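You operate a simulated robot arm through the tools that you are given. There is no shell and no other tool. Be economical: measure what you need, move in short steps, check, and stop when the job is done.

You are at the controls of a simulated robot arm. One attempt, no reset.

## Task
Bleed the air line and move the hose plug to the green coupler.
Fine: shut the blue valve, red tap wide open till the line gauge reads zero, shut it; blue valve open again last.

Only the result counts: the job must be done as asked and must still hold three seconds after the hand-in. Knocking over, shifting, dropping, spilling or breaking anything else fails it.

## Robot
A 7-joint arm with a two-finger gripper, hanging from a carriage that runs on a rail from [-1382, -1664] to [202, 244] (x, y) and turns from -5.76 to 6.248 rad about z. Base frame: it is fixed where the carriage stands at the start and does not move with it; the origin is on the floor, on the carriage's upright axis, x ahead of it, y to its left, z up. Units: mm, rad, N and s.
With the tool pointing down near the work surface it reaches from about 260 to 720 mm from the robot's upright axis, wherever it stands. Its first joint turns from -2.496 to 2.496 rad. Places, roughly: blue valve [700, -400, 800]; drawer latch [300, -700, 700]; green coupler [400, -500, 800]; left wall switch [300, 800, 1400]; line gauge [500, -700, 1300]; middle wall switch [500, 600, 1400]; pressure knob [600, -500, 1200]; red compressor switch [900, -300, 900]; red fan switch [300, -700, 1000]; red tap [500, -500, 1000]; right wall switch [600, 500, 1400]; shaker lever [0, -800, 900]; yellow valve [700, -300, 400]. Payload 1.37 kg.
The TCP is the grasp point between the finger pads, 16 mm short of the fingertips. In the tool frame z runs along the fingers and y along their closing line. Largest opening 92 mm; the body of the gripper starts 74 mm behind the TCP.
Orientation is told as [roll, pitch, yaw] about the base's x, y, z axes, in that order, counted from this pose: with the fingers straight down and closing along the base's y, the tool's x points along the base's -x, its y along +y and its z along -z.

## Interface
- The arm moves only by the tool move_arm. Its arguments are lists of equal length, an entry for each row: "dp": the shift along the tool's x, y, z in mm, a list of three; "angular": the turn, a rotation vector about the tool's x, y, z in degrees, a list of three; "jaw": the finger opening in mm, from 0 to 92. In form: {"dp": [[dx, dy, dz], ...], "angular": [[rx, ry, rz], ...], "jaw": [jaw, ...]}. A call has 1 to 12 rows; each row shifts and turns the commanded pose from where the row before left it, along the tool's axes as they then stand. Rows are played at 5 a second. More than 50 mm and 0.15 rad between two rows, or a gripper value outside its range, and nothing of the call is played. Where a pose cannot be reached the arm comes as near as it can. A force on the tool above 40 N (or 10 N above the force at the start of the call, whichever is more), or a blocked arm, ends the call early, and 0.2 s more pass. Each finger halts on what it meets, pressing with about 26 N; the grip force reading is that of the motor and also rises with nothing between the fingers. The clock runs only during rows and for 0.2 s after the last one: add rows that do not move to give the fingers time. It gives the time, the measured TCP pose, the force on the tool (base axes), the opening and the grip force at its end, in the units of the frame above (readings bear some noise), with the torque about the TCP (base axes, N m) and any sound that the robot's microphone picked up.
- Cameras (640 x 400 px; columns grow to the right, rows downward): "scene" is now at [270.6, 31.2, 1831.9]; the picture's right is [0.29, -0.96, 0.00], its down [-0.89, -0.27, -0.36] and it looks along [0.35, 0.11, -0.93] (base axes); focal length 214 px, centre (320, 200). "wrist" rides on the gripper at [71, 19, -111] in the tool frame; the picture's right is [-0.26, 0.97, 0.00], its down [-0.78, -0.21, -0.59] and it looks along [-0.57, -0.15, 0.81] (tool axes); focal length 280 px, centre (320, 200). There is no depth. A picture from a camera that has moved, and an enlarged one, comes with that camera's place and axes in the base frame and with its lens. The place of the scene camera against the robot may be out by one fixed shift of up to 18 mm in any direction.
- snapshot(camera): a new picture of that camera. The clock stands still meanwhile.
- lift_body(by): slides the trunk up (or, below 0, down) by that many mm; the arm and the scene camera ride with it, the base frame stays. It gives what a move gives, with no picture.
- base_move(legs): drives the robot by 1 to 6 legs, each [ahead, left, turn to the left] in mm, mm and rad, along the robot's own axes; the way and the turn of a leg run together, so that a leg with both is an arc; at most 1500 mm and 3.142 rad a leg. The arm and the cameras ride along, it lands a little off, and it stops where it bumps. It keeps to its track: a leg is cut to what the track allows. It gives what a move gives.
- aim_head(pan, tilt): turns the head with the scene camera to pan (to the left, within 2.705 rad either way) and tilt (down, from -0.506 to 1.204), counted from straight ahead of the robot. It gives what a move gives.
- zoom(camera, box): a new picture of the part [left, top, right, bottom] of that camera's present view, enlarged. The clock stands still meanwhile.
- job_done(): hands the job in; it is judged then, once.

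Work in short steps. Places have to be worked out from the pictures, the camera data and where the tool is seen: move nearer, look again, correct. Check each grasp and each placing, and mend what went wrong. You have 120 turns and 82 pictures in all, those below and enlarged ones among them. Open the gripper and draw the arm clear of the work before you hand the job in, unless the task says otherwise; then end with one line.

The tools are called after "Call:" as name(argument=value, ...) on one line, values as JSON. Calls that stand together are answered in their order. move_arm: Moves the arm, as the interface text tells. Its arguments: {"type":"object","properties":{"dp":{"type":"array","items":{"type":"array","items":{"type":"number"}}},"angular":{"type":"array","items":{"type":"array","items":{"type":"number"}}},"jaw":{"type":"array","items":{"type":"number"}}},"required":["dp","angular","jaw"]} The other tools are called the same way: lift_body (by) slides the trunk up or down; base_move (legs) drives the base; aim_head (pan, tilt) turns the head that bears the scene camera; snapshot (camera) takes a picture; zoom (camera, box) takes an enlarged picture of a part of a camera's view; job_done () hands the job in.

At the start:

```text
time: 0.0
tool_pos: [677.1, -422.6, 1246.0]
tcp_rot: [0.0, 0.0, -0.001]
ft_force: [0.5, -1.2, -0.2]
ft_torque: [0.03, 0.0, -0.02]
gripper_width: 92.0
finger_force: 0.2
trunk travel left (down, up): [-500.0, 81.0]
robot x, y, heading: [1.8, -0.6, 0.001]
head pan, tilt: [0.297, 1.201]
```

scene: 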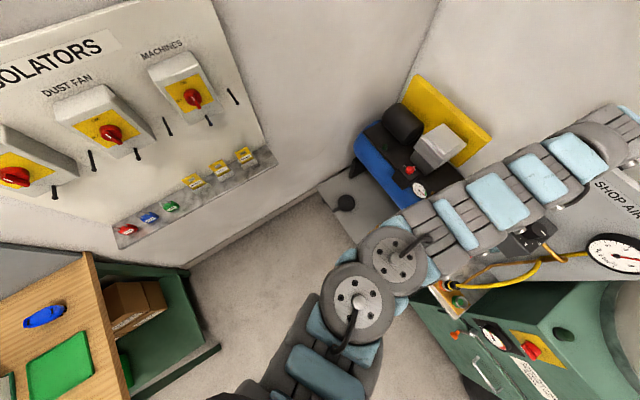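
wrist: 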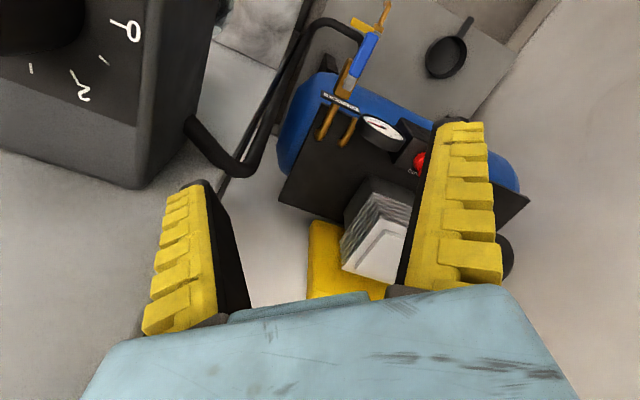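

The arm hides the air line in the scene view; I pan the head right to look at the air panel.

Call:
aim_head(pan=-0.7, tilt=0.9)

Call:
snapshot(camera="scene")

```text
time: 1.3
tool_pos: [677.7, -422.4, 1246.9]
tcp_rot: [0.0, 0.002, -0.001]
ft_force: [-1.0, -0.5, -0.5]
ft_torque: [0.01, -0.01, -0.03]
gripper_width: 91.9
finger_force: 0.0
trunk travel left (down, up): [-500.0, 81.0]
robot x, y, heading: [-2.1, 0.5, 0.002]
head pan, tilt: [-0.7, 0.901]
```

```text
79 pictures are left
camera scene: at [274.9, -33.7, 1851.7], right [-0.64, -0.77, 0.0], down [-0.6, 0.5, -0.62], along [0.48, -0.4, -0.78], focal length 214 px, centre (320, 200)
```

scene: 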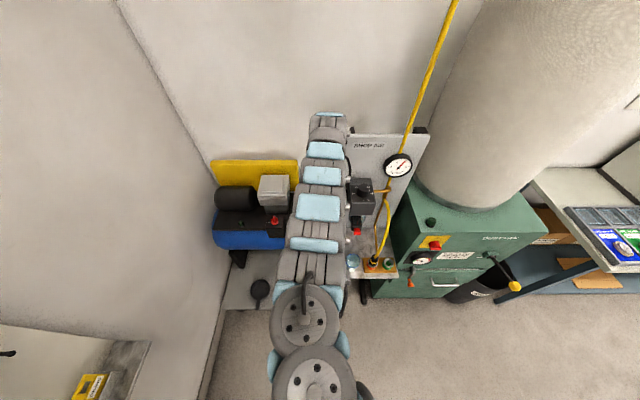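

The shop air board is right of the arm; zooming there.

Call:
zoom(camera="scene", box=[320, 120, 460, 310])

Call:
zoom(camera="scene", box=[200, 140, 320, 310])

```text
2.11 times, centred on (390, 215) of scene
camera zoom: at [274.9, -33.7, 1851.7], right [-0.64, -0.77, 0.0], down [-0.6, 0.5, -0.62], along [0.48, -0.4, -0.78], focal length 452 px, centre (173, 168)
```

zoom: 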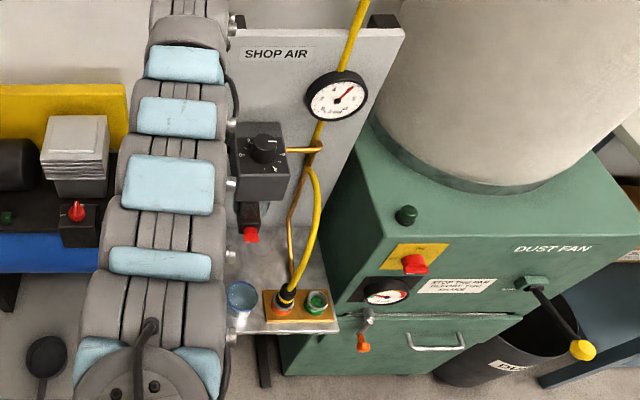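

```text
2.35 times, centred on (260, 225) of scene
camera zoom: at [274.9, -33.7, 1851.7], right [-0.64, -0.77, 0.0], down [-0.6, 0.5, -0.62], along [0.48, -0.4, -0.78], focal length 505 px, centre (461, 141)
```

zoom: 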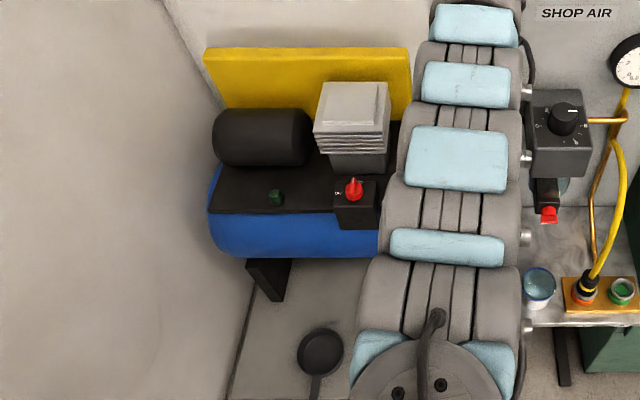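

The arm still covers the blue valve; I draw it back to the left to clear the view.

Call:
move_arm(dp=[[26, 40, 0], [26, 40, 0], [26, 40, 0], [26, 40, 0], [26, 40, 0], [26, 40, 0], [26, 40, 0], [26, 40, 0], [26, 40, 0], [26, 40, 0]], angular=[[0, 0, 0], [0, 0, 0], [0, 0, 0], [0, 0, 0], [0, 0, 0], [0, 0, 0], [0, 0, 0], [0, 0, 0], [0, 0, 0], [0, 0, 0]], jaw=[92, 92, 92, 92, 92, 92, 92, 92, 92, 92])

Call:
snapshot(camera="scene")

```text
time: 3.5
tool_pos: [631.4, -352.0, 1246.7]
tcp_rot: [0.0, 0.0, 0.001]
ft_force: [-0.2, -0.1, 0.0]
ft_torque: [-0.01, 0.01, 0.0]
gripper_width: 91.9
finger_force: 0.1
out of reach, approached as far as the arm can: row 2, 3, 4, 5, 6, 7, 8, 9, 10
trunk travel left (down, up): [-500.0, 81.0]
robot x, y, heading: [2.4, -0.0, 0.003]
head pan, tilt: [-0.7, 0.901]
```

```text
76 pictures are left
camera scene: at [274.8, -33.7, 1851.7], right [-0.64, -0.76, 0.0], down [-0.6, 0.5, -0.62], along [0.48, -0.4, -0.78], focal length 214 px, centre (320, 200)
```

scene: 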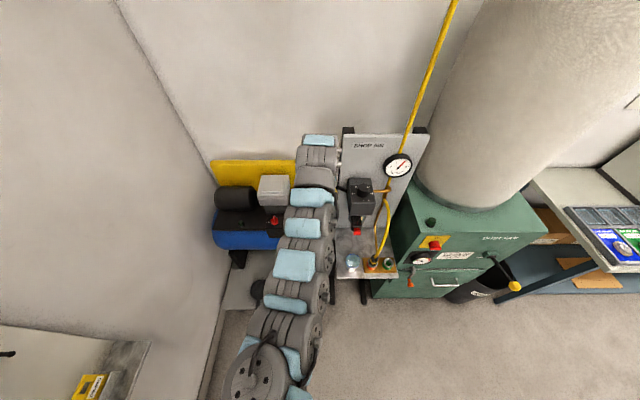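

The arm can't come nearer at this height. I turn the carriage left instead and pan the head back right.

Call:
base_move(legs=[[0, 0, 0.6]])

Call:
aim_head(pan=-1.35, tilt=0.85)

Call:
snapshot(camera="scene")

```text
time: 5.5
tool_pos: [719.5, 64.4, 1246.7]
tcp_rot: [0.0, 0.001, 0.598]
ft_force: [-0.9, 0.0, 0.4]
ft_torque: [0.01, 0.06, -0.01]
gripper_width: 91.9
finger_force: 0.0
trunk travel left (down, up): [-500.0, 81.0]
robot x, y, heading: [-0.8, -5.9, 0.598]
head pan, tilt: [-0.7, 0.901]
```

```text
time: 6.5
tool_pos: [719.2, 64.4, 1247.2]
tcp_rot: [0.0, 0.001, 0.596]
ft_force: [-0.4, -0.8, 0.0]
ft_torque: [-0.02, -0.01, 0.0]
gripper_width: 92.1
finger_force: 0.2
trunk travel left (down, up): [-500.0, 81.0]
robot x, y, heading: [2.9, 0.1, 0.596]
head pan, tilt: [-1.349, 0.85]
```

```text
75 pictures are left
camera scene: at [236.2, 85.3, 1855.6], right [-0.68, -0.73, 0.0], down [-0.55, 0.51, -0.66], along [0.48, -0.45, -0.75], focal length 214 px, centre (320, 200)
```

scene: 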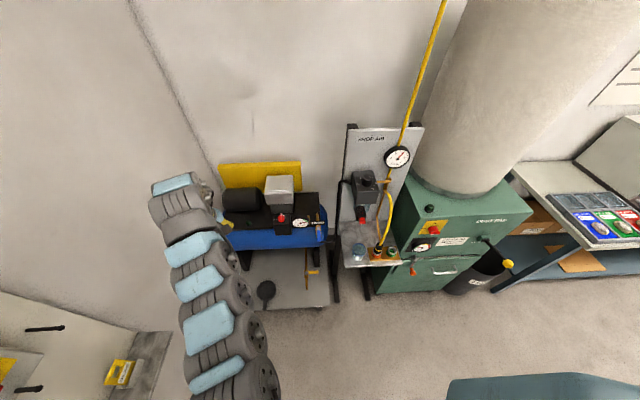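

Now the view is clear; zooming on the compressor and the air board.

Call:
zoom(camera="scene", box=[330, 120, 440, 189])

Call:
zoom(camera="scene", box=[330, 185, 440, 290])

Call:
zoom(camera="scene", box=[240, 160, 350, 310])

```text
5.80 times, centred on (385, 154) of scene
camera zoom: at [236.2, 85.3, 1855.6], right [-0.68, -0.73, 0.0], down [-0.55, 0.51, -0.66], along [0.48, -0.45, -0.75], focal length 1243 px, centre (-57, 464)
```

zoom: 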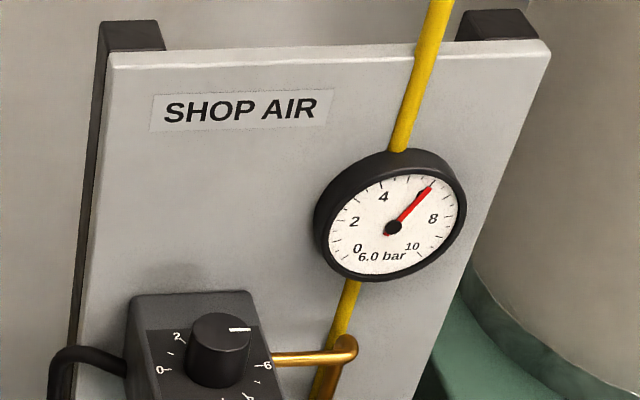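

```text
3.81 times, centred on (385, 238) of scene
camera zoom: at [236.2, 85.3, 1855.6], right [-0.68, -0.73, 0.0], down [-0.55, 0.51, -0.66], along [0.48, -0.45, -0.75], focal length 817 px, centre (72, 57)
```

zoom: 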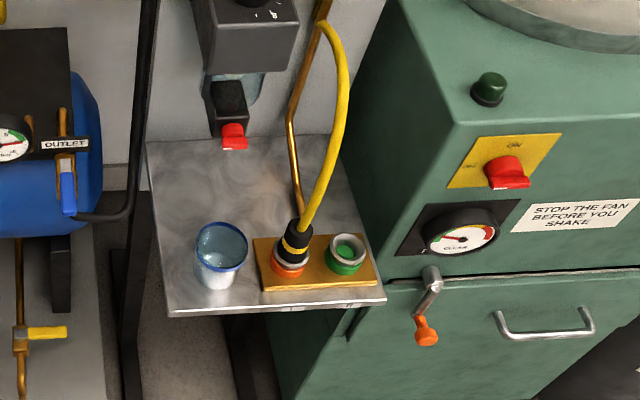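

```text
2.67 times, centred on (295, 235) of scene
camera zoom: at [236.2, 85.3, 1855.6], right [-0.68, -0.73, 0.0], down [-0.55, 0.51, -0.66], along [0.48, -0.45, -0.75], focal length 572 px, centre (387, 107)
```

zoom: 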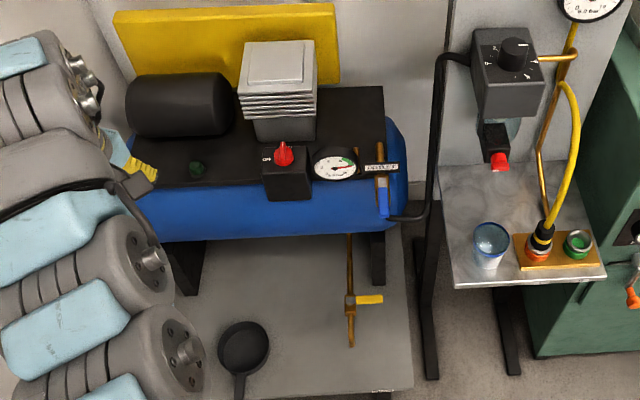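

The blue valve (lever hanging down the pipe, open) sits at about (733,-371,800), and the board faces the rail squarely (normal ≈ [-0.77,0.64]). I slide the carriage opposite the valve and swing the arm to face it.

Call:
base_move(legs=[[176, 51, 0], [0, 0, -0.78]])

Call:
lift_body(by=-150)

Call:
snapshot(camera="wrist")

```text
time: 10.1
tool_pos: [677.5, -315.7, 1246.6]
tcp_rot: [0.0, 0.0, -0.175]
ft_force: [-0.4, -0.2, 0.2]
ft_torque: [-0.01, -0.03, 0.0]
gripper_width: 92.1
finger_force: 0.0
trunk travel left (down, up): [-500.0, 81.0]
robot x, y, heading: [116.5, 144.7, -0.175]
head pan, tilt: [-1.349, 0.85]
```

```text
time: 11.8
tool_pos: [677.8, -316.4, 1097.9]
tcp_rot: [0.0, -0.001, -0.177]
ft_force: [0.5, 0.4, 0.7]
ft_torque: [0.01, 0.03, -0.02]
gripper_width: 91.9
finger_force: 0.1
trunk travel left (down, up): [-350.0, 231.0]
robot x, y, heading: [121.5, 139.3, -0.173]
head pan, tilt: [-1.349, 0.85]
```

```text
71 pictures are left
camera wrist: at [611.3, -284.0, 1208.1], right [0.43, 0.9, 0.0], down [0.73, -0.34, 0.59], along [0.53, -0.25, -0.81], focal length 280 px, centre (320, 200)
```

wrist: 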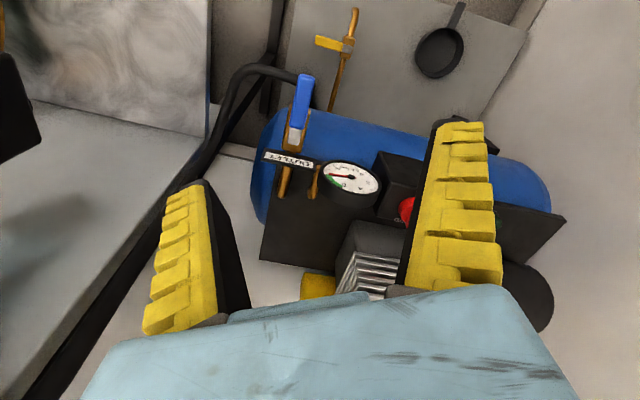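

Zooming on the blue handle from the wrist camera to see its build.

Call:
zoom(camera="wrist", box=[220, 50, 400, 210])

```text
2.50 times, centred on (310, 130) of wrist
camera zoom: at [611.3, -284.0, 1208.1], right [0.43, 0.9, 0.0], down [0.73, -0.34, 0.59], along [0.53, -0.25, -0.81], focal length 701 px, centre (345, 375)
```

zoom: 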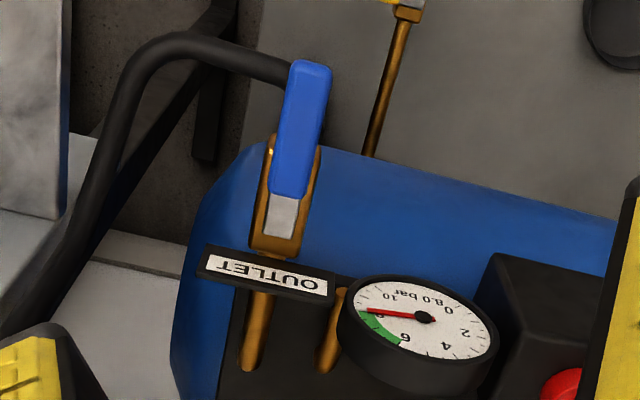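

The blade handle hangs roughly at (690,-337), z 820–950. I turn the tool to face the board and tip it forward to about 60° to look at it squarely.

Call:
move_arm(dp=[[0, 0, 0], [0, 0, 0], [0, 0, 0], [0, 0, 0], [0, 0, 0], [0, 0, 0], [0, 0, 0], [0, 0, 0], [0, 0, 0], [0, 0, 0], [0, 0, 0], [0, 0, 0]], angular=[[0, 0, 7.4], [0, 0, 7.4], [0, 0, 7.4], [0, 0, 7.4], [0, -7.5, 0], [0, -7.5, 0], [0, -7.5, 0], [0, -7.5, 0], [0, -7.5, 0], [0, -7.5, 0], [0, -7.5, 0], [0, -7.5, 0]], jaw=[92, 92, 92, 92, 92, 92, 92, 92, 92, 92, 92, 92])

Call:
snapshot(camera="wrist")

```text
time: 14.4
tool_pos: [684.5, -330.4, 1097.7]
tcp_rot: [-0.001, -1.048, -0.694]
ft_force: [1.0, 0.3, 0.2]
ft_torque: [0.03, 0.04, -0.01]
gripper_width: 92.1
finger_force: 0.1
out of reach, approached as far as the arm can: row 5
trunk travel left (down, up): [-350.0, 231.0]
robot x, y, heading: [114.1, 143.2, -0.177]
head pan, tilt: [-1.349, 0.85]
```

```text
69 pictures are left
camera wrist: at [595.6, -231.7, 1092.8], right [0.72, 0.66, 0.23], down [-0.23, -0.09, 0.97], along [0.66, -0.75, 0.09], focal length 280 px, centre (320, 200)
```

wrist: 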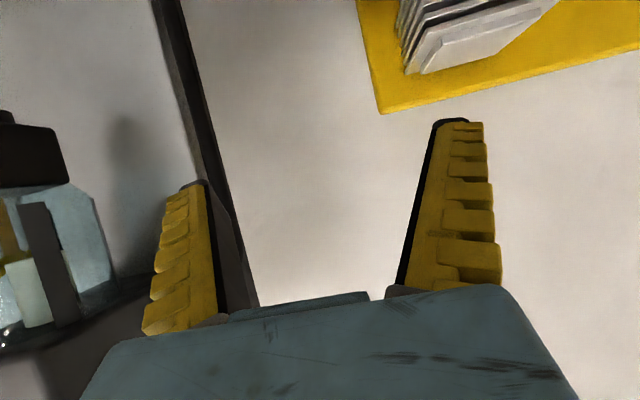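

Camera now looks level. I draw the tool back from the valve before lowering the trunk.

Call:
move_arm(dp=[[20, 0, -34.6], [20, 0, -34.6], [20, 0, -34.6]], angular=[[0, 0, 0], [0, 0, 0], [0, 0, 0]], jaw=[92, 92, 92])

```text
time: 15.2
tool_pos: [613.4, -279.1, 1088.8]
tcp_rot: [-0.003, -1.049, -0.69]
ft_force: [0.2, 0.1, -0.3]
ft_torque: [-0.01, 0.03, -0.02]
gripper_width: 91.8
finger_force: 0.1
out of reach, approached as far as the arm can: row 3
trunk travel left (down, up): [-350.0, 231.0]
robot x, y, heading: [116.3, 143.1, -0.178]
head pan, tilt: [-1.349, 0.85]
```

Now at 650 mm depth, ~90 mm short of the handle; lower the trunk and look.

Call:
lift_body(by=-170)

Call:
snapshot(camera="wrist")

Call:
snapshot(camera="scene")

```text
time: 17.2
tool_pos: [613.7, -279.3, 917.4]
tcp_rot: [-0.001, -1.046, -0.693]
ft_force: [0.1, -0.4, -0.3]
ft_torque: [0.02, -0.03, -0.02]
gripper_width: 91.8
finger_force: 0.0
trunk travel left (down, up): [-180.0, 401.0]
robot x, y, heading: [116.3, 143.8, -0.176]
head pan, tilt: [-1.349, 0.85]
```

```text
68 pictures are left
camera wrist: at [524.6, -180.0, 912.4], right [0.72, 0.66, 0.23], down [-0.23, -0.09, 0.97], along [0.66, -0.75, 0.09], focal length 280 px, centre (320, 200)
```

wrist: 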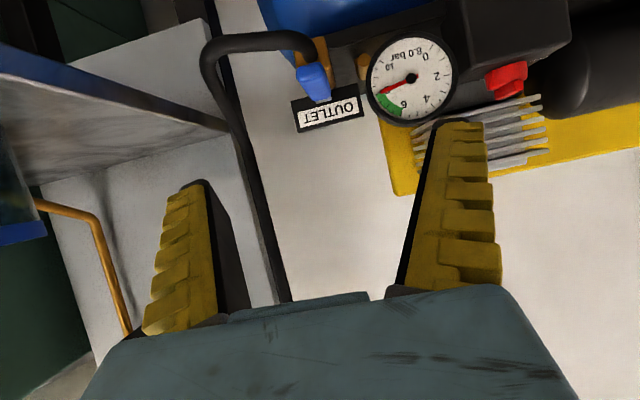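

```text
67 pictures are left
camera scene: at [334.9, 39.9, 1535.6], right [-1.0, -0.05, 0.0], down [-0.03, 0.75, -0.66], along [0.03, -0.66, -0.75], focal length 214 px, centre (320, 200)
```

scene: 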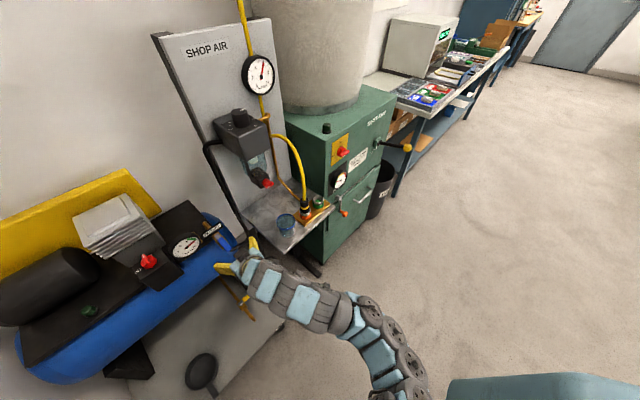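

Zooming on the handle in this view.

Call:
zoom(camera="wrist", box=[220, 0, 420, 130])

```text
3.08 times, centred on (320, 65) of wrist
camera zoom: at [524.6, -180.0, 912.4], right [0.72, 0.66, 0.23], down [-0.23, -0.09, 0.97], along [0.66, -0.75, 0.09], focal length 863 px, centre (320, 615)
```

zoom: 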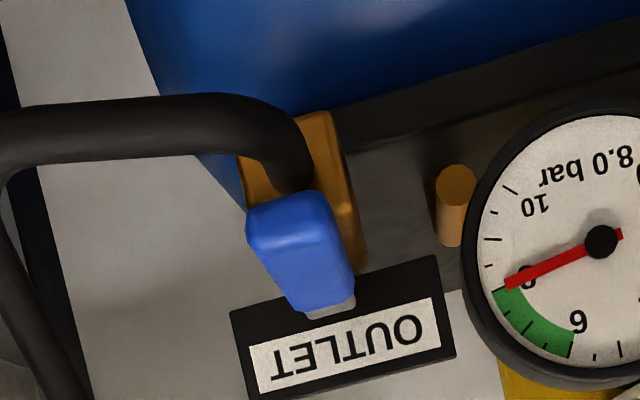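

Now it reads clearly: the pipe runs horizontally toward me and the handle lies on top of it, pointing at me (open), pivot near (738,-381,840), end near (674,-330). It swings in a horizontal plane, so I'll push it with closed fingers, tilted 40°; first I go to its left side, slightly above, and check.

Call:
move_arm(dp=[[0, 0, 0], [0, 0, 0], [0, 0, 0], [-15.5, 12.7, 33.4], [-15.5, 12.7, 33.4], [-15.5, 12.7, 33.4]], angular=[[0, 6.67, 0], [0, 6.67, 0], [0, 6.67, 0], [0, 0, 0], [0, 0, 0], [0, 0, 0]], jaw=[60, 30, 0, 0, 0, 0])

Call:
snapshot(camera="wrist")

```text
time: 18.6
tool_pos: [716.6, -312.7, 870.4]
tcp_rot: [0.001, -0.701, -0.691]
ft_force: [0.3, -0.4, 0.1]
ft_torque: [0.01, 0.01, -0.02]
gripper_width: 0.0
finger_force: 26.4
trunk travel left (down, up): [-180.0, 401.0]
robot x, y, heading: [113.5, 141.3, -0.178]
head pan, tilt: [-1.349, 0.85]
```

```text
65 pictures are left
camera wrist: at [632.4, -218.7, 911.0], right [0.77, 0.62, 0.17], down [0.03, -0.3, 0.95], along [0.64, -0.73, -0.25], focal length 280 px, centre (320, 200)
```

wrist: 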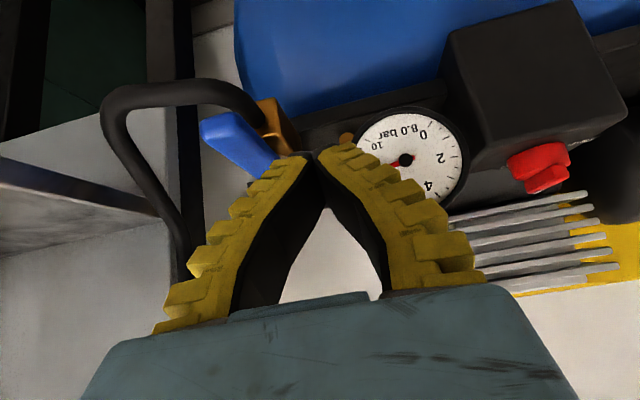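

Tip sits left of the handle. I lower 17 mm and push gently right ~32 mm, watching force.

Call:
move_arm(dp=[[10.9, 0, 13], [0, -10, 0], [0, -8, 0], [0, -7, 0], [0, -7, 0]], angular=[[0, 0, 0], [0, 0, 0], [0, 0, 0], [0, 0, 0], [0, 0, 0]], jaw=[0, 0, 0, 0, 0])

Call:
snapshot(camera="wrist")

```text
time: 19.8
tool_pos: [708.5, -321.3, 854.0]
tcp_rot: [0.02, -0.701, -0.685]
ft_force: [9.8, 16.7, 1.8]
ft_torque: [0.2, -0.1, -0.19]
gripper_width: 0.0
finger_force: 25.8
trunk travel left (down, up): [-180.0, 401.0]
robot x, y, heading: [119.8, 142.1, -0.168]
head pan, tilt: [-1.349, 0.85]
stopped in row 5: the force on the tool passed its limit at 42 N (the readings are from after the stop); the commanded pose is now the measured one
```

```text
64 pictures are left
camera wrist: at [621.2, -228.7, 894.3], right [0.75, 0.63, 0.19], down [0.03, -0.31, 0.95], along [0.66, -0.71, -0.25], focal length 280 px, centre (320, 200)
```

wrist: 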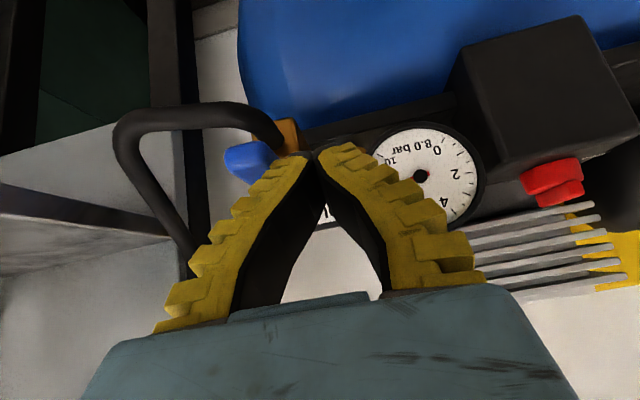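

Handle doesn't yield to the right (42 N at contact), so it must swing left. I hop over to its right side.

Call:
move_arm(dp=[[0, 6, 0], [-25.7, 0, -30.6], [0, -37, 0], [0, -36, 0], [25.7, 0, 30.6]], angular=[[0, 0, 0], [0, 0, 0], [0, 0, 0], [0, 0, 0], [0, 0, 0]], jaw=[0, 0, 0, 0, 0])

Call:
snapshot(camera="wrist")

```text
time: 21.0
tool_pos: [659.4, -381.8, 854.5]
tcp_rot: [0.01, -0.7, -0.686]
ft_force: [-0.4, 0.5, 0.6]
ft_torque: [0.04, 0.0, 0.02]
gripper_width: 0.1
finger_force: 25.7
trunk travel left (down, up): [-180.0, 401.0]
robot x, y, heading: [116.0, 142.5, -0.177]
head pan, tilt: [-1.349, 0.85]
```

```text
63 pictures are left
camera wrist: at [573.1, -288.4, 894.4], right [0.76, 0.62, 0.18], down [0.03, -0.31, 0.95], along [0.65, -0.72, -0.25], focal length 280 px, centre (320, 200)
```

wrist: 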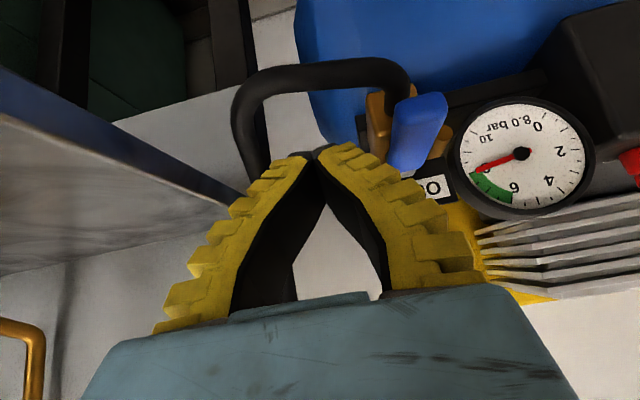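

Now on the right side; I push left along the arc around the pivot.

Call:
move_arm(dp=[[0, 15, 0], [0, 10, 0], [0, 10, 0], [0, 10, 0], [0, 10, 0], [0, 8, 0], [-3, 10, 2.6], [-3.8, 10, 3.2]], angular=[[0, 0, 0], [0, 0, 0], [0, 0, 0], [0, 0, 0], [0, 0, 0], [0, 0, 0], [0, 0, 0], [0, 0, 0]], jaw=[0, 0, 0, 0, 0, 0, 0, 0])

Call:
snapshot(camera="wrist")

```text
time: 22.8
tool_pos: [719.3, -322.2, 853.7]
tcp_rot: [0.014, -0.698, -0.686]
ft_force: [0.0, 0.5, 0.3]
ft_torque: [0.02, -0.01, 0.02]
gripper_width: 0.0
finger_force: 25.9
trunk travel left (down, up): [-180.0, 401.0]
robot x, y, heading: [115.2, 141.0, -0.174]
head pan, tilt: [-1.349, 0.85]
```

```text
62 pictures are left
camera wrist: at [633.5, -229.1, 893.8], right [0.76, 0.62, 0.18], down [0.03, -0.31, 0.95], along [0.65, -0.72, -0.25], focal length 280 px, centre (320, 200)
```

wrist: 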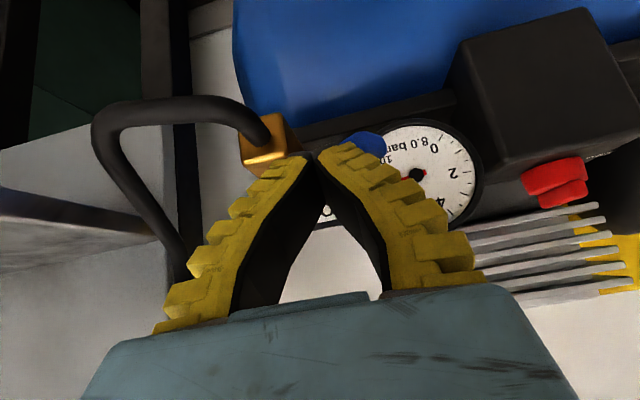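

The handle is swinging (about 50–60°). I go on through the rest of the arc, ending with a forward push to the stop.

Call:
move_arm(dp=[[-4.6, 9, 3.9], [-5.4, 8, 4.5], [-6.1, 6, 5.1], [-5.4, 4, 4.5], [-3, 0, 2.6], [-3, 0, 2.6]], angular=[[0, 0, 0], [0, 0, 0], [0, 0, 0], [0, 0, 0], [0, 0, 0], [0, 0, 0]], jaw=[0, 0, 0, 0, 0, 0])

Call:
snapshot(camera="wrist")

```text
time: 24.2
tool_pos: [763.9, -326.1, 855.1]
tcp_rot: [0.01, -0.7, -0.687]
ft_force: [0.0, -0.2, 0.0]
ft_torque: [0.01, 0.02, -0.03]
gripper_width: 0.0
finger_force: 26.4
trunk travel left (down, up): [-180.0, 401.0]
robot x, y, heading: [120.5, 144.0, -0.175]
head pan, tilt: [-1.349, 0.85]
```

```text
61 pictures are left
camera wrist: at [677.8, -231.3, 894.5], right [0.76, 0.62, 0.18], down [0.03, -0.31, 0.95], along [0.65, -0.72, -0.25], focal length 280 px, centre (320, 200)
```

wrist: 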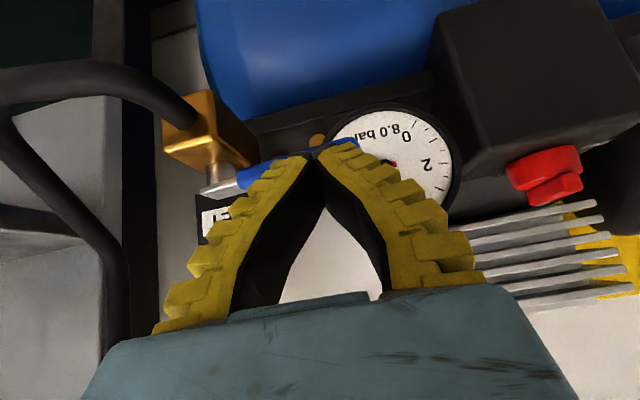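

Handle is near perpendicular but no stop force yet; push forward a few more mm until it stops.

Call:
move_arm(dp=[[-2.3, 0, 1.9], [-2.3, 0, 1.9], [-2.3, 0, 1.9], [-2.3, 0, 1.9]], angular=[[0, 0, 0], [0, 0, 0], [0, 0, 0], [0, 0, 0]], jaw=[0, 0, 0, 0])

Call:
zoom(camera="wrist", box=[120, 80, 440, 280])

```text
time: 25.2
tool_pos: [770.1, -330.7, 853.0]
tcp_rot: [0.011, -0.698, -0.687]
ft_force: [-13.5, 12.0, 14.0]
ft_torque: [0.12, 0.14, -0.07]
gripper_width: 6.0
finger_force: 27.8
trunk travel left (down, up): [-180.0, 401.0]
robot x, y, heading: [117.5, 140.6, -0.173]
head pan, tilt: [-1.349, 0.85]
```

```text
2.00 times, centred on (280, 180) of wrist
camera zoom: at [685.4, -236.7, 893.6], right [0.76, 0.62, 0.18], down [0.03, -0.31, 0.95], along [0.65, -0.72, -0.26], focal length 561 px, centre (400, 240)
```

zoom: 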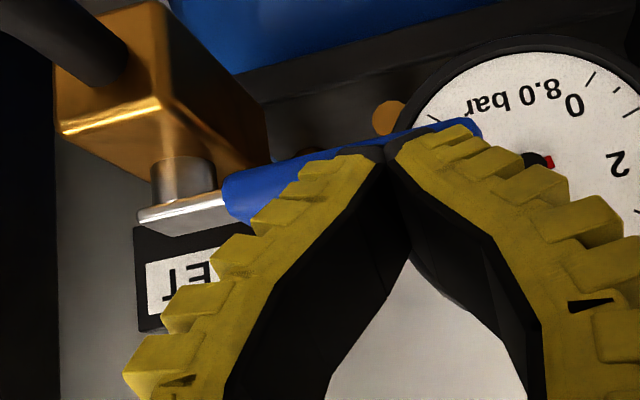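

A firm stop (18 N); handle is perpendicular to the pipe: shut. I back off and up, then view from the scene camera.

Call:
move_arm(dp=[[23, 0, -19.3], [23, 0, -19.3], [-21.4, 0, -25.5], [-21.4, 0, -25.5], [-21.4, 0, -25.5]], angular=[[0, 0, 0], [0, 0, 0], [0, 0, 0], [0, 0, 0], [0, 0, 0]], jaw=[0, 0, 0, 0, 0])

Call:
aim_head(pan=-0.9, tilt=0.8)

Call:
zoom(camera="scene", box=[160, 100, 480, 300])

```text
time: 26.4
tool_pos: [725.1, -294.5, 955.3]
tcp_rot: [0.012, -0.699, -0.686]
ft_force: [-0.1, 0.0, -0.7]
ft_torque: [-0.02, -0.03, 0.01]
gripper_width: 0.0
finger_force: 27.5
trunk travel left (down, up): [-180.0, 401.0]
robot x, y, heading: [116.7, 139.6, -0.17]
head pan, tilt: [-1.349, 0.85]
```

```text
time: 27.3
tool_pos: [723.6, -294.5, 954.8]
tcp_rot: [0.01, -0.699, -0.685]
ft_force: [0.5, 0.0, -0.1]
ft_torque: [0.0, 0.0, -0.01]
gripper_width: 0.3
finger_force: 27.6
trunk travel left (down, up): [-180.0, 401.0]
robot x, y, heading: [114.2, 139.1, -0.174]
head pan, tilt: [-0.901, 0.799]
```

```text
2.00 times, centred on (320, 200) of scene
camera zoom: at [370.2, 48.0, 1539.6], right [-0.88, -0.48, 0.0], down [-0.34, 0.63, -0.7], along [0.33, -0.61, -0.72], focal length 429 px, centre (320, 200)
```

zoom: 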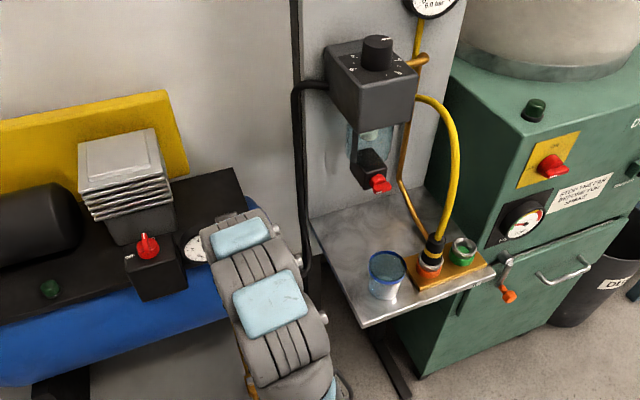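

Tap estimated at about (532,-467,1030). I draw the arm back 110 mm before sliding the carriage to the right.

Call:
move_arm(dp=[[28, 0, -23.6], [28, 0, -23.6], [28, 0, -23.6]], angular=[[0, 0, 0], [0, 0, 0], [0, 0, 0]], jaw=[0, 0, 0])

```text
time: 28.1
tool_pos: [649.0, -230.4, 958.4]
tcp_rot: [-0.013, -0.727, -0.649]
ft_force: [-0.9, -0.9, 0.2]
ft_torque: [0.07, -0.01, 0.1]
gripper_width: 0.1
finger_force: 27.6
out of reach, approached as far as the arm can: row 3
trunk travel left (down, up): [-180.0, 401.0]
robot x, y, heading: [118.0, 143.8, -0.171]
head pan, tilt: [-0.901, 0.799]
```

Now at depth 646; slide right 180 mm along the rail and look.

Call:
base_move(legs=[[-89.5, -156, 0]])

Call:
snapshot(camera="wrist")

```text
time: 29.6
tool_pos: [535.3, -368.5, 958.5]
tcp_rot: [-0.02, -0.725, -0.648]
ft_force: [0.9, -0.3, 0.6]
ft_torque: [0.01, -0.01, -0.02]
gripper_width: 0.2
finger_force: 27.4
trunk travel left (down, up): [-180.0, 401.0]
robot x, y, heading: [5.5, 9.1, -0.179]
head pan, tilt: [-0.901, 0.799]
```

```text
58 pictures are left
camera wrist: at [447.6, -274.9, 994.2], right [0.75, 0.64, 0.16], down [0.03, -0.28, 0.96], along [0.66, -0.71, -0.23], focal length 280 px, centre (320, 200)
```

wrist: 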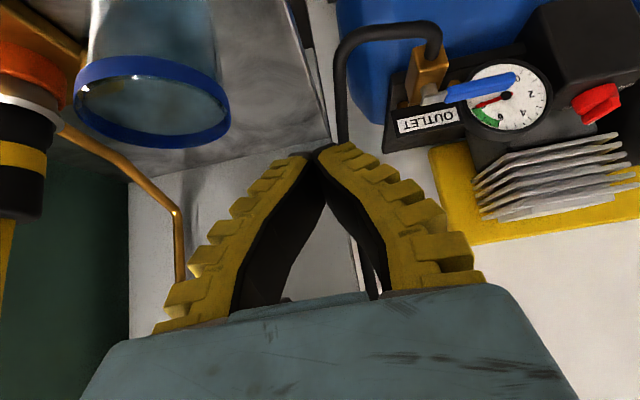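

Blue handle is clearly across the pipe now. I raise the trunk 120 mm so the wrist camera can see the red tap.

Call:
lift_body(by=120)

Call:
snapshot(camera="wrist")

```text
time: 31.1
tool_pos: [534.8, -367.6, 1077.7]
tcp_rot: [-0.017, -0.725, -0.65]
ft_force: [-1.3, -0.3, 0.2]
ft_torque: [0.02, -0.01, 0.0]
gripper_width: 0.1
finger_force: 27.4
trunk travel left (down, up): [-300.0, 281.0]
robot x, y, heading: [5.9, 2.2, -0.172]
head pan, tilt: [-0.901, 0.799]
```

```text
57 pictures are left
camera wrist: at [447.7, -274.7, 1114.2], right [0.75, 0.64, 0.16], down [0.03, -0.28, 0.96], along [0.66, -0.71, -0.23], focal length 280 px, centre (320, 200)
```

wrist: 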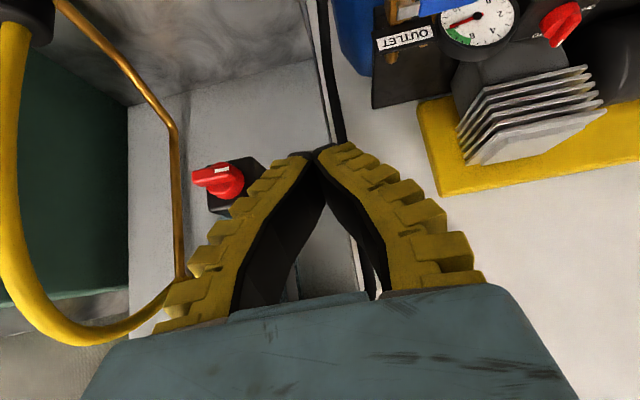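

Call:
zoom(camera="wrist", box=[160, 130, 288, 240])

```text
3.64 times, centred on (224, 185) of wrist
camera zoom: at [447.7, -274.7, 1114.2], right [0.75, 0.64, 0.16], down [0.03, -0.28, 0.96], along [0.66, -0.71, -0.23], focal length 1020 px, centre (669, 254)
```

zoom: 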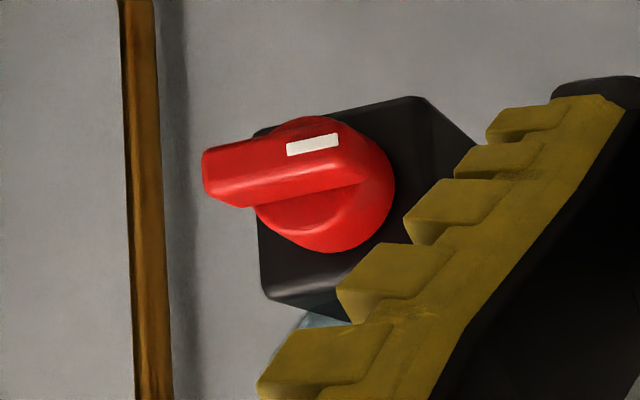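

The red tap is a rotary knob with a bar grip, its axis toward me, bar now pointing right (shut). I tip the tool to horizontal facing the board to turn it by gripping the bar.

Call:
move_arm(dp=[[0, 0, 0], [0, 0, 0], [0, 0, 0], [0, 0, 0], [0, 0, 0], [0, 0, 0], [0, 0, 0]], angular=[[0, -8, 0], [0, -8, 0], [0, -8, 0], [0, -8, 0], [0, -8, 0], [0, -7.5, 0], [2.5, 0, 0]], jaw=[10, 20, 30, 40, 40, 40, 40])

Call:
snapshot(camera="wrist")

```text
time: 32.7
tool_pos: [538.7, -377.4, 1086.3]
tcp_rot: [-0.057, -0.784, -0.65]
ft_force: [-1.4, 0.2, 0.4]
ft_torque: [0.04, 0.0, 0.0]
gripper_width: 43.2
finger_force: 2.4
out of reach, approached as far as the arm can: row 1, 2, 3, 4, 5, 6, 7
trunk travel left (down, up): [-300.0, 281.0]
robot x, y, heading: [3.0, 2.3, -0.176]
head pan, tilt: [-0.901, 0.799]
```

```text
55 pictures are left
camera wrist: at [453.1, -280.0, 1113.9], right [0.76, 0.63, 0.15], down [-0.01, -0.22, 0.98], along [0.65, -0.74, -0.16], focal length 280 px, centre (320, 200)
```

wrist: 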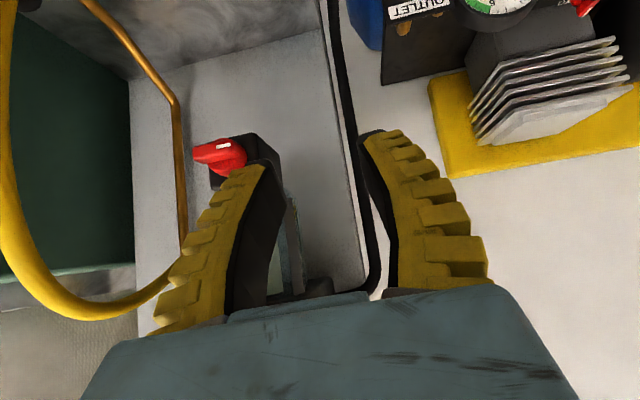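

The arm is folded at its limit at this height relative to the trunk. I raise the trunk 230 mm and lower the arm correspondingly to get a roomier posture.

Call:
lift_body(by=230)

Call:
move_arm(dp=[[28.3, 0, 28.3], [28.3, 0, 28.3], [28.3, 0, 28.3], [28.3, 0, 28.3], [28.3, 0, 28.3], [28.3, 0, 28.3]], angular=[[0, 0, 0], [0, 0, 0], [0, 0, 0], [0, 0, 0], [0, 0, 0], [0, 0, 0]], jaw=[40, 40, 40, 40, 40, 40])

```text
time: 35.1
tool_pos: [538.8, -376.9, 1317.2]
tcp_rot: [-0.057, -0.785, -0.651]
ft_force: [-0.5, -0.3, -0.4]
ft_torque: [0.0, 0.0, -0.02]
gripper_width: 43.3
finger_force: 2.9
trunk travel left (down, up): [-530.0, 51.0]
robot x, y, heading: [1.5, 5.0, -0.181]
head pan, tilt: [-0.901, 0.799]
```

```text
time: 36.5
tool_pos: [533.0, -386.0, 1077.1]
tcp_rot: [-0.058, -0.785, -0.65]
ft_force: [0.4, 0.3, 0.3]
ft_torque: [0.04, 0.03, 0.03]
gripper_width: 43.2
finger_force: 2.6
trunk travel left (down, up): [-530.0, 51.0]
robot x, y, heading: [3.5, 3.2, -0.176]
head pan, tilt: [-0.901, 0.799]
```

Room gained. I back off 60 mm and tip to horizontal.

Call:
move_arm(dp=[[21, 0, -21], [21, 0, -21], [0, 0, 0], [0, 0, 0], [0, 0, 0], [0, 0, 0], [0, 0, 0], [0, 0, 0]], angular=[[0, 0, 0], [0, 0, 0], [0, -7, 0], [0, -7, 0], [0, -7, 0], [0, -7, 0], [0, -7, 0], [0, -6, 0]], jaw=[40, 40, 40, 40, 40, 40, 40, 40])

Call:
snapshot(camera="wrist")

```text
time: 38.3
tool_pos: [487.2, -346.9, 1076.1]
tcp_rot: [-0.56, -1.492, -0.132]
ft_force: [-0.3, -0.3, 0.4]
ft_torque: [0.01, 0.02, -0.03]
gripper_width: 43.2
finger_force: 2.1
trunk travel left (down, up): [-530.0, 51.0]
robot x, y, heading: [6.1, 4.1, -0.173]
head pan, tilt: [-0.901, 0.799]
```

```text
54 pictures are left
camera wrist: at [409.5, -261.6, 1013.2], right [0.63, 0.74, 0.22], down [-0.53, 0.2, 0.82], along [0.57, -0.64, 0.52], focal length 280 px, centre (320, 200)
```

wrist: 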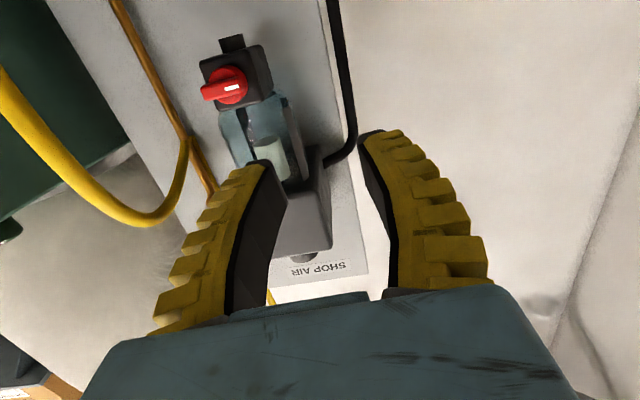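

Knob centre triangulates to r≈20, depth ≈708, z≈1037 (board frame), i.e. about (532,-468,1037). I finish levelling and roll the tool +90° so the fingers close vertically over the bar.

Call:
move_arm(dp=[[0, 0, 0], [0, 0, 0], [0, 0, 0], [0, 0, 0], [0, 0, 0], [0, 0, 0], [0, 0, 0], [0, 0, 0], [0, 0, 0], [0, 0, 0], [0, 0, 0], [0, 0, 0]], angular=[[0, -3.6, 0], [0, 0, 8], [0, 0, 8], [0, 0, 8], [0, 0, 8], [0, 0, 8], [0, 0, 8], [0, 0, 8], [0, 0, 8], [0, 0, 8], [0, 0, 8], [0, 0, 8]], jaw=[40, 40, 40, 40, 40, 40, 40, 40, 40, 40, 40, 40])

Call:
snapshot(camera="wrist")

```text
time: 40.9
tool_pos: [487.8, -348.1, 1075.6]
tcp_rot: [1.567, -0.074, -2.262]
ft_force: [0.0, -0.2, 0.3]
ft_torque: [-0.03, 0.0, 0.0]
gripper_width: 43.2
finger_force: 2.3
trunk travel left (down, up): [-530.0, 51.0]
robot x, y, heading: [3.8, 6.4, -0.177]
head pan, tilt: [-0.901, 0.799]
```

```text
53 pictures are left
camera wrist: at [448.2, -221.9, 1091.6], right [-0.12, -0.15, 0.98], down [-0.96, -0.24, -0.15], along [0.25, -0.96, -0.12], focal length 280 px, centre (320, 200)
```

wrist: 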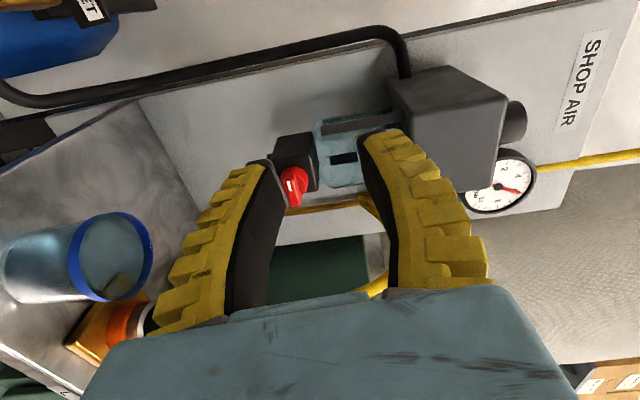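

Everything agrees (knob at r≈20, z≈1037, depth ≈706). I trim the roll by 4° and move in front of the knob, stopping ~30 mm short.

Call:
move_arm(dp=[[0, 0, 0], [-16, -9.7, 10], [-16, -9.7, 10], [-16, -9.7, 10], [-16, -9.7, 10], [0, 0, 10], [0, 0, 10]], angular=[[0, 0, 4], [0, 0, 0], [0, 0, 0], [0, 0, 0], [0, 0, 0], [0, 0, 0], [0, 0, 0]], jaw=[40, 40, 40, 40, 40, 40, 40])

Call:
snapshot(camera="wrist")

```text
time: 42.5
tool_pos: [492.7, -435.9, 1038.3]
tcp_rot: [1.565, -0.005, -2.262]
ft_force: [-0.2, 0.6, -0.8]
ft_torque: [-0.04, -0.03, -0.02]
gripper_width: 43.2
finger_force: 2.4
trunk travel left (down, up): [-530.0, 51.0]
robot x, y, heading: [2.4, 3.9, -0.172]
head pan, tilt: [-0.901, 0.799]
```

```text
52 pictures are left
camera wrist: at [452.6, -310.6, 1057.3], right [-0.16, -0.2, 0.97], down [-0.95, -0.23, -0.2], along [0.26, -0.95, -0.16], focal length 280 px, centre (320, 200)
```

wrist: 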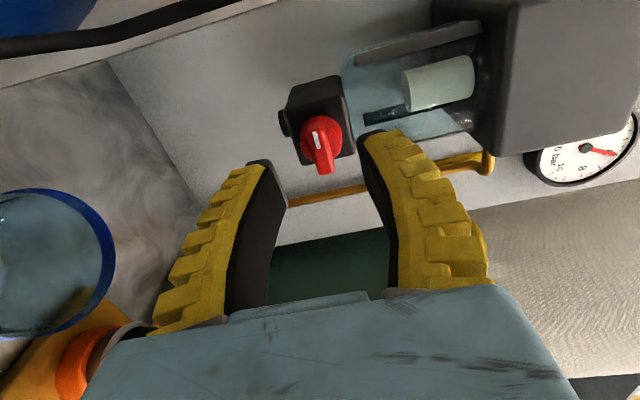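

Aligned with the knob axis. I advance 30 mm so the fingers straddle the bar.

Call:
move_arm(dp=[[0, 0, 8], [0, 0, 8], [0, 0, 7], [0, 0, 7]], angular=[[0, 0, 0], [0, 0, 0], [0, 0, 0], [0, 0, 0]], jaw=[40, 40, 40, 40])

Call:
zoom(camera="wrist", box=[220, 80, 420, 205])

```text
time: 43.5
tool_pos: [515.9, -454.7, 1037.6]
tcp_rot: [1.565, -0.007, -2.261]
ft_force: [-0.3, -0.1, -0.5]
ft_torque: [0.01, 0.04, 0.0]
gripper_width: 43.4
finger_force: 2.6
trunk travel left (down, up): [-530.0, 51.0]
robot x, y, heading: [4.2, 7.7, -0.174]
head pan, tilt: [-0.901, 0.799]
```

```text
3.20 times, centred on (320, 142) of wrist
camera zoom: at [476.2, -329.5, 1057.1], right [-0.16, -0.2, 0.97], down [-0.95, -0.23, -0.2], along [0.26, -0.95, -0.16], focal length 897 px, centre (320, 384)
```

zoom: 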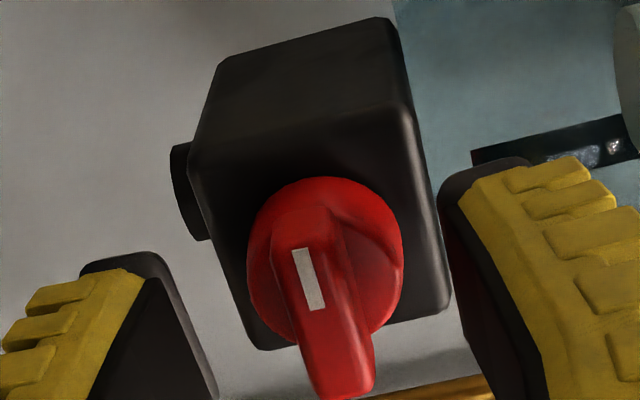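

Bar lies between the tips. I go 6 mm further and close on it.

Call:
move_arm(dp=[[0, 0, 3], [0, 0, 3], [0, 0, 0], [0, 0, 0], [0, 0, 0], [0, 0, 0]], angular=[[0, 0, 0], [0, 0, 0], [0, 0, 0], [0, 0, 0], [0, 0, 0], [0, 0, 0]], jaw=[40, 40, 25, 12, 0, 0])

Call:
snapshot(camera="wrist")

```text
time: 44.9
tool_pos: [520.1, -457.5, 1035.9]
tcp_rot: [1.564, -0.004, -2.262]
ft_force: [-5.5, 5.7, 3.9]
ft_torque: [0.04, -0.09, 0.07]
gripper_width: 6.3
finger_force: 28.0
trunk travel left (down, up): [-530.0, 51.0]
robot x, y, heading: [2.2, 3.7, -0.174]
head pan, tilt: [-0.901, 0.799]
```

```text
50 pictures are left
camera wrist: at [479.9, -332.4, 1057.1], right [-0.16, -0.2, 0.97], down [-0.95, -0.23, -0.2], along [0.26, -0.95, -0.16], focal length 280 px, centre (320, 200)
```

wrist: 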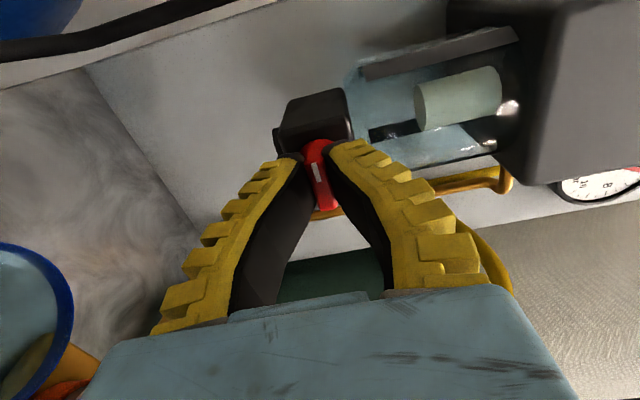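

Bar gripped (6 mm). I try turning counter-clockwise 14° (open sense) and read the torque.

Call:
move_arm(dp=[[0, 0, -1.5], [0, 0, 0], [0, 0, 0], [0, 0, 0], [0, 0, 0]], angular=[[0, 0, 0], [0, 0, -5], [0, 0, -5], [0, 0, -5], [0, 0, 0]], jaw=[0, 0, 0, 0, 0])

Call:
snapshot(camera="wrist")

```text
time: 46.1
tool_pos: [519.1, -456.0, 1037.7]
tcp_rot: [1.564, -0.269, -2.259]
ft_force: [-4.5, 1.8, 1.4]
ft_torque: [0.48, -0.45, -0.09]
gripper_width: 7.6
finger_force: 28.5
trunk travel left (down, up): [-530.0, 51.0]
robot x, y, heading: [3.8, 3.8, -0.18]
head pan, tilt: [-0.901, 0.799]
```

```text
49 pictures are left
camera wrist: at [480.2, -330.3, 1038.0], right [0.01, 0.0, 1.0], down [-0.97, -0.25, 0.01], along [0.25, -0.97, 0.0], focal length 280 px, centre (320, 200)
```

wrist: 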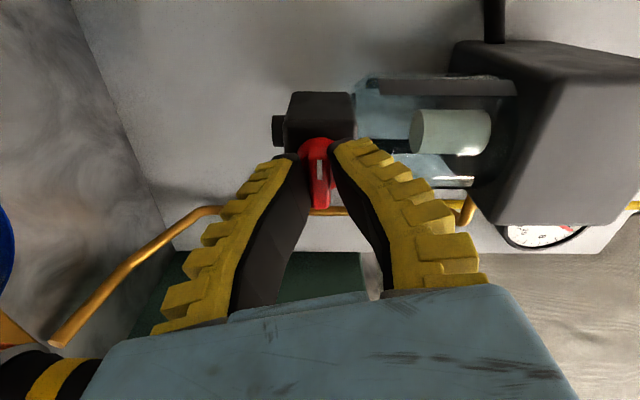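

Torque 0.66 N·m and the bar stays: that way is blocked. I turn clockwise instead.

Call:
move_arm(dp=[[0, 0, 0], [0, 0, 0], [0, 0, 0], [0, 0, 0], [0, 0, 0], [0, 0, 0], [0, 0, 0]], angular=[[0, 0, 7.5], [0, 0, 7.5], [0, 0, 6], [0, 0, 6], [0, 0, 6], [0, 0, 6], [0, 0, 0]], jaw=[0, 0, 0, 0, 0, 0, 0])

Call:
snapshot(camera="wrist")

```text
time: 47.7
tool_pos: [519.4, -458.4, 1037.6]
tcp_rot: [1.567, 0.414, -2.263]
ft_force: [-2.4, 0.5, 5.8]
ft_torque: [-0.09, -0.07, 0.12]
gripper_width: 6.1
finger_force: 28.0
trunk travel left (down, up): [-530.0, 51.0]
robot x, y, heading: [7.0, 6.5, -0.179]
head pan, tilt: [-0.901, 0.799]
```

```text
48 pictures are left
camera wrist: at [470.6, -343.2, 1085.3], right [-0.4, -0.49, 0.78], down [-0.86, -0.11, -0.51], along [0.33, -0.87, -0.37], focal length 280 px, centre (320, 200)
```

wrist: 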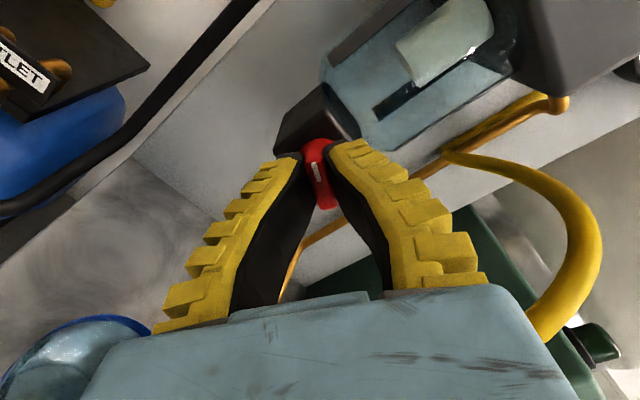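

The bar turns with the fingers this way. I continue 60° more.

Call:
move_arm(dp=[[0, 0, 0], [0, 0, 0], [0, 0, 0], [0, 0, 0], [0, 0, 0], [0, 0, 0], [0, 0, 0], [0, 0, 0], [0, 0, 0], [0, 0, 0]], angular=[[0, 0, 6], [0, 0, 6], [0, 0, 6], [0, 0, 6], [0, 0, 6], [0, 0, 6], [0, 0, 6], [0, 0, 6], [0, 0, 6], [0, 0, 6]], jaw=[0, 0, 0, 0, 0, 0, 0, 0, 0, 0])

Call:
snapshot(camera="wrist")

```text
time: 49.9
tool_pos: [519.2, -459.7, 1038.3]
tcp_rot: [1.528, 1.46, -2.307]
ft_force: [-9.8, -7.0, 18.6]
ft_torque: [-0.02, -0.05, -0.11]
gripper_width: 5.8
finger_force: 27.9
trunk travel left (down, up): [-530.0, 51.0]
robot x, y, heading: [6.8, 5.0, -0.174]
head pan, tilt: [-0.901, 0.799]
```

```text
47 pictures are left
camera wrist: at [426.2, -398.2, 1111.8], right [-0.63, -0.76, -0.15], down [-0.38, 0.47, -0.8], along [0.68, -0.44, -0.59], focal length 280 px, centre (320, 200)
```

wrist: 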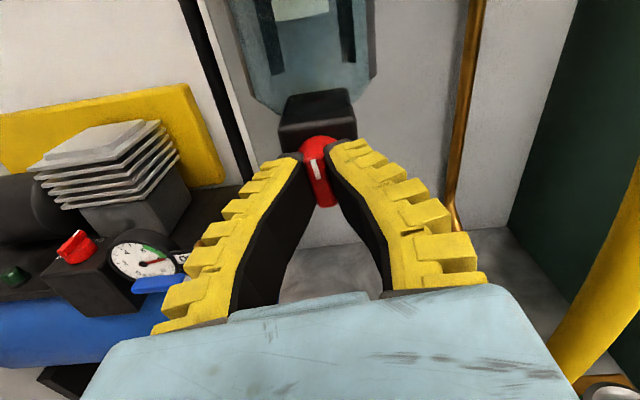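

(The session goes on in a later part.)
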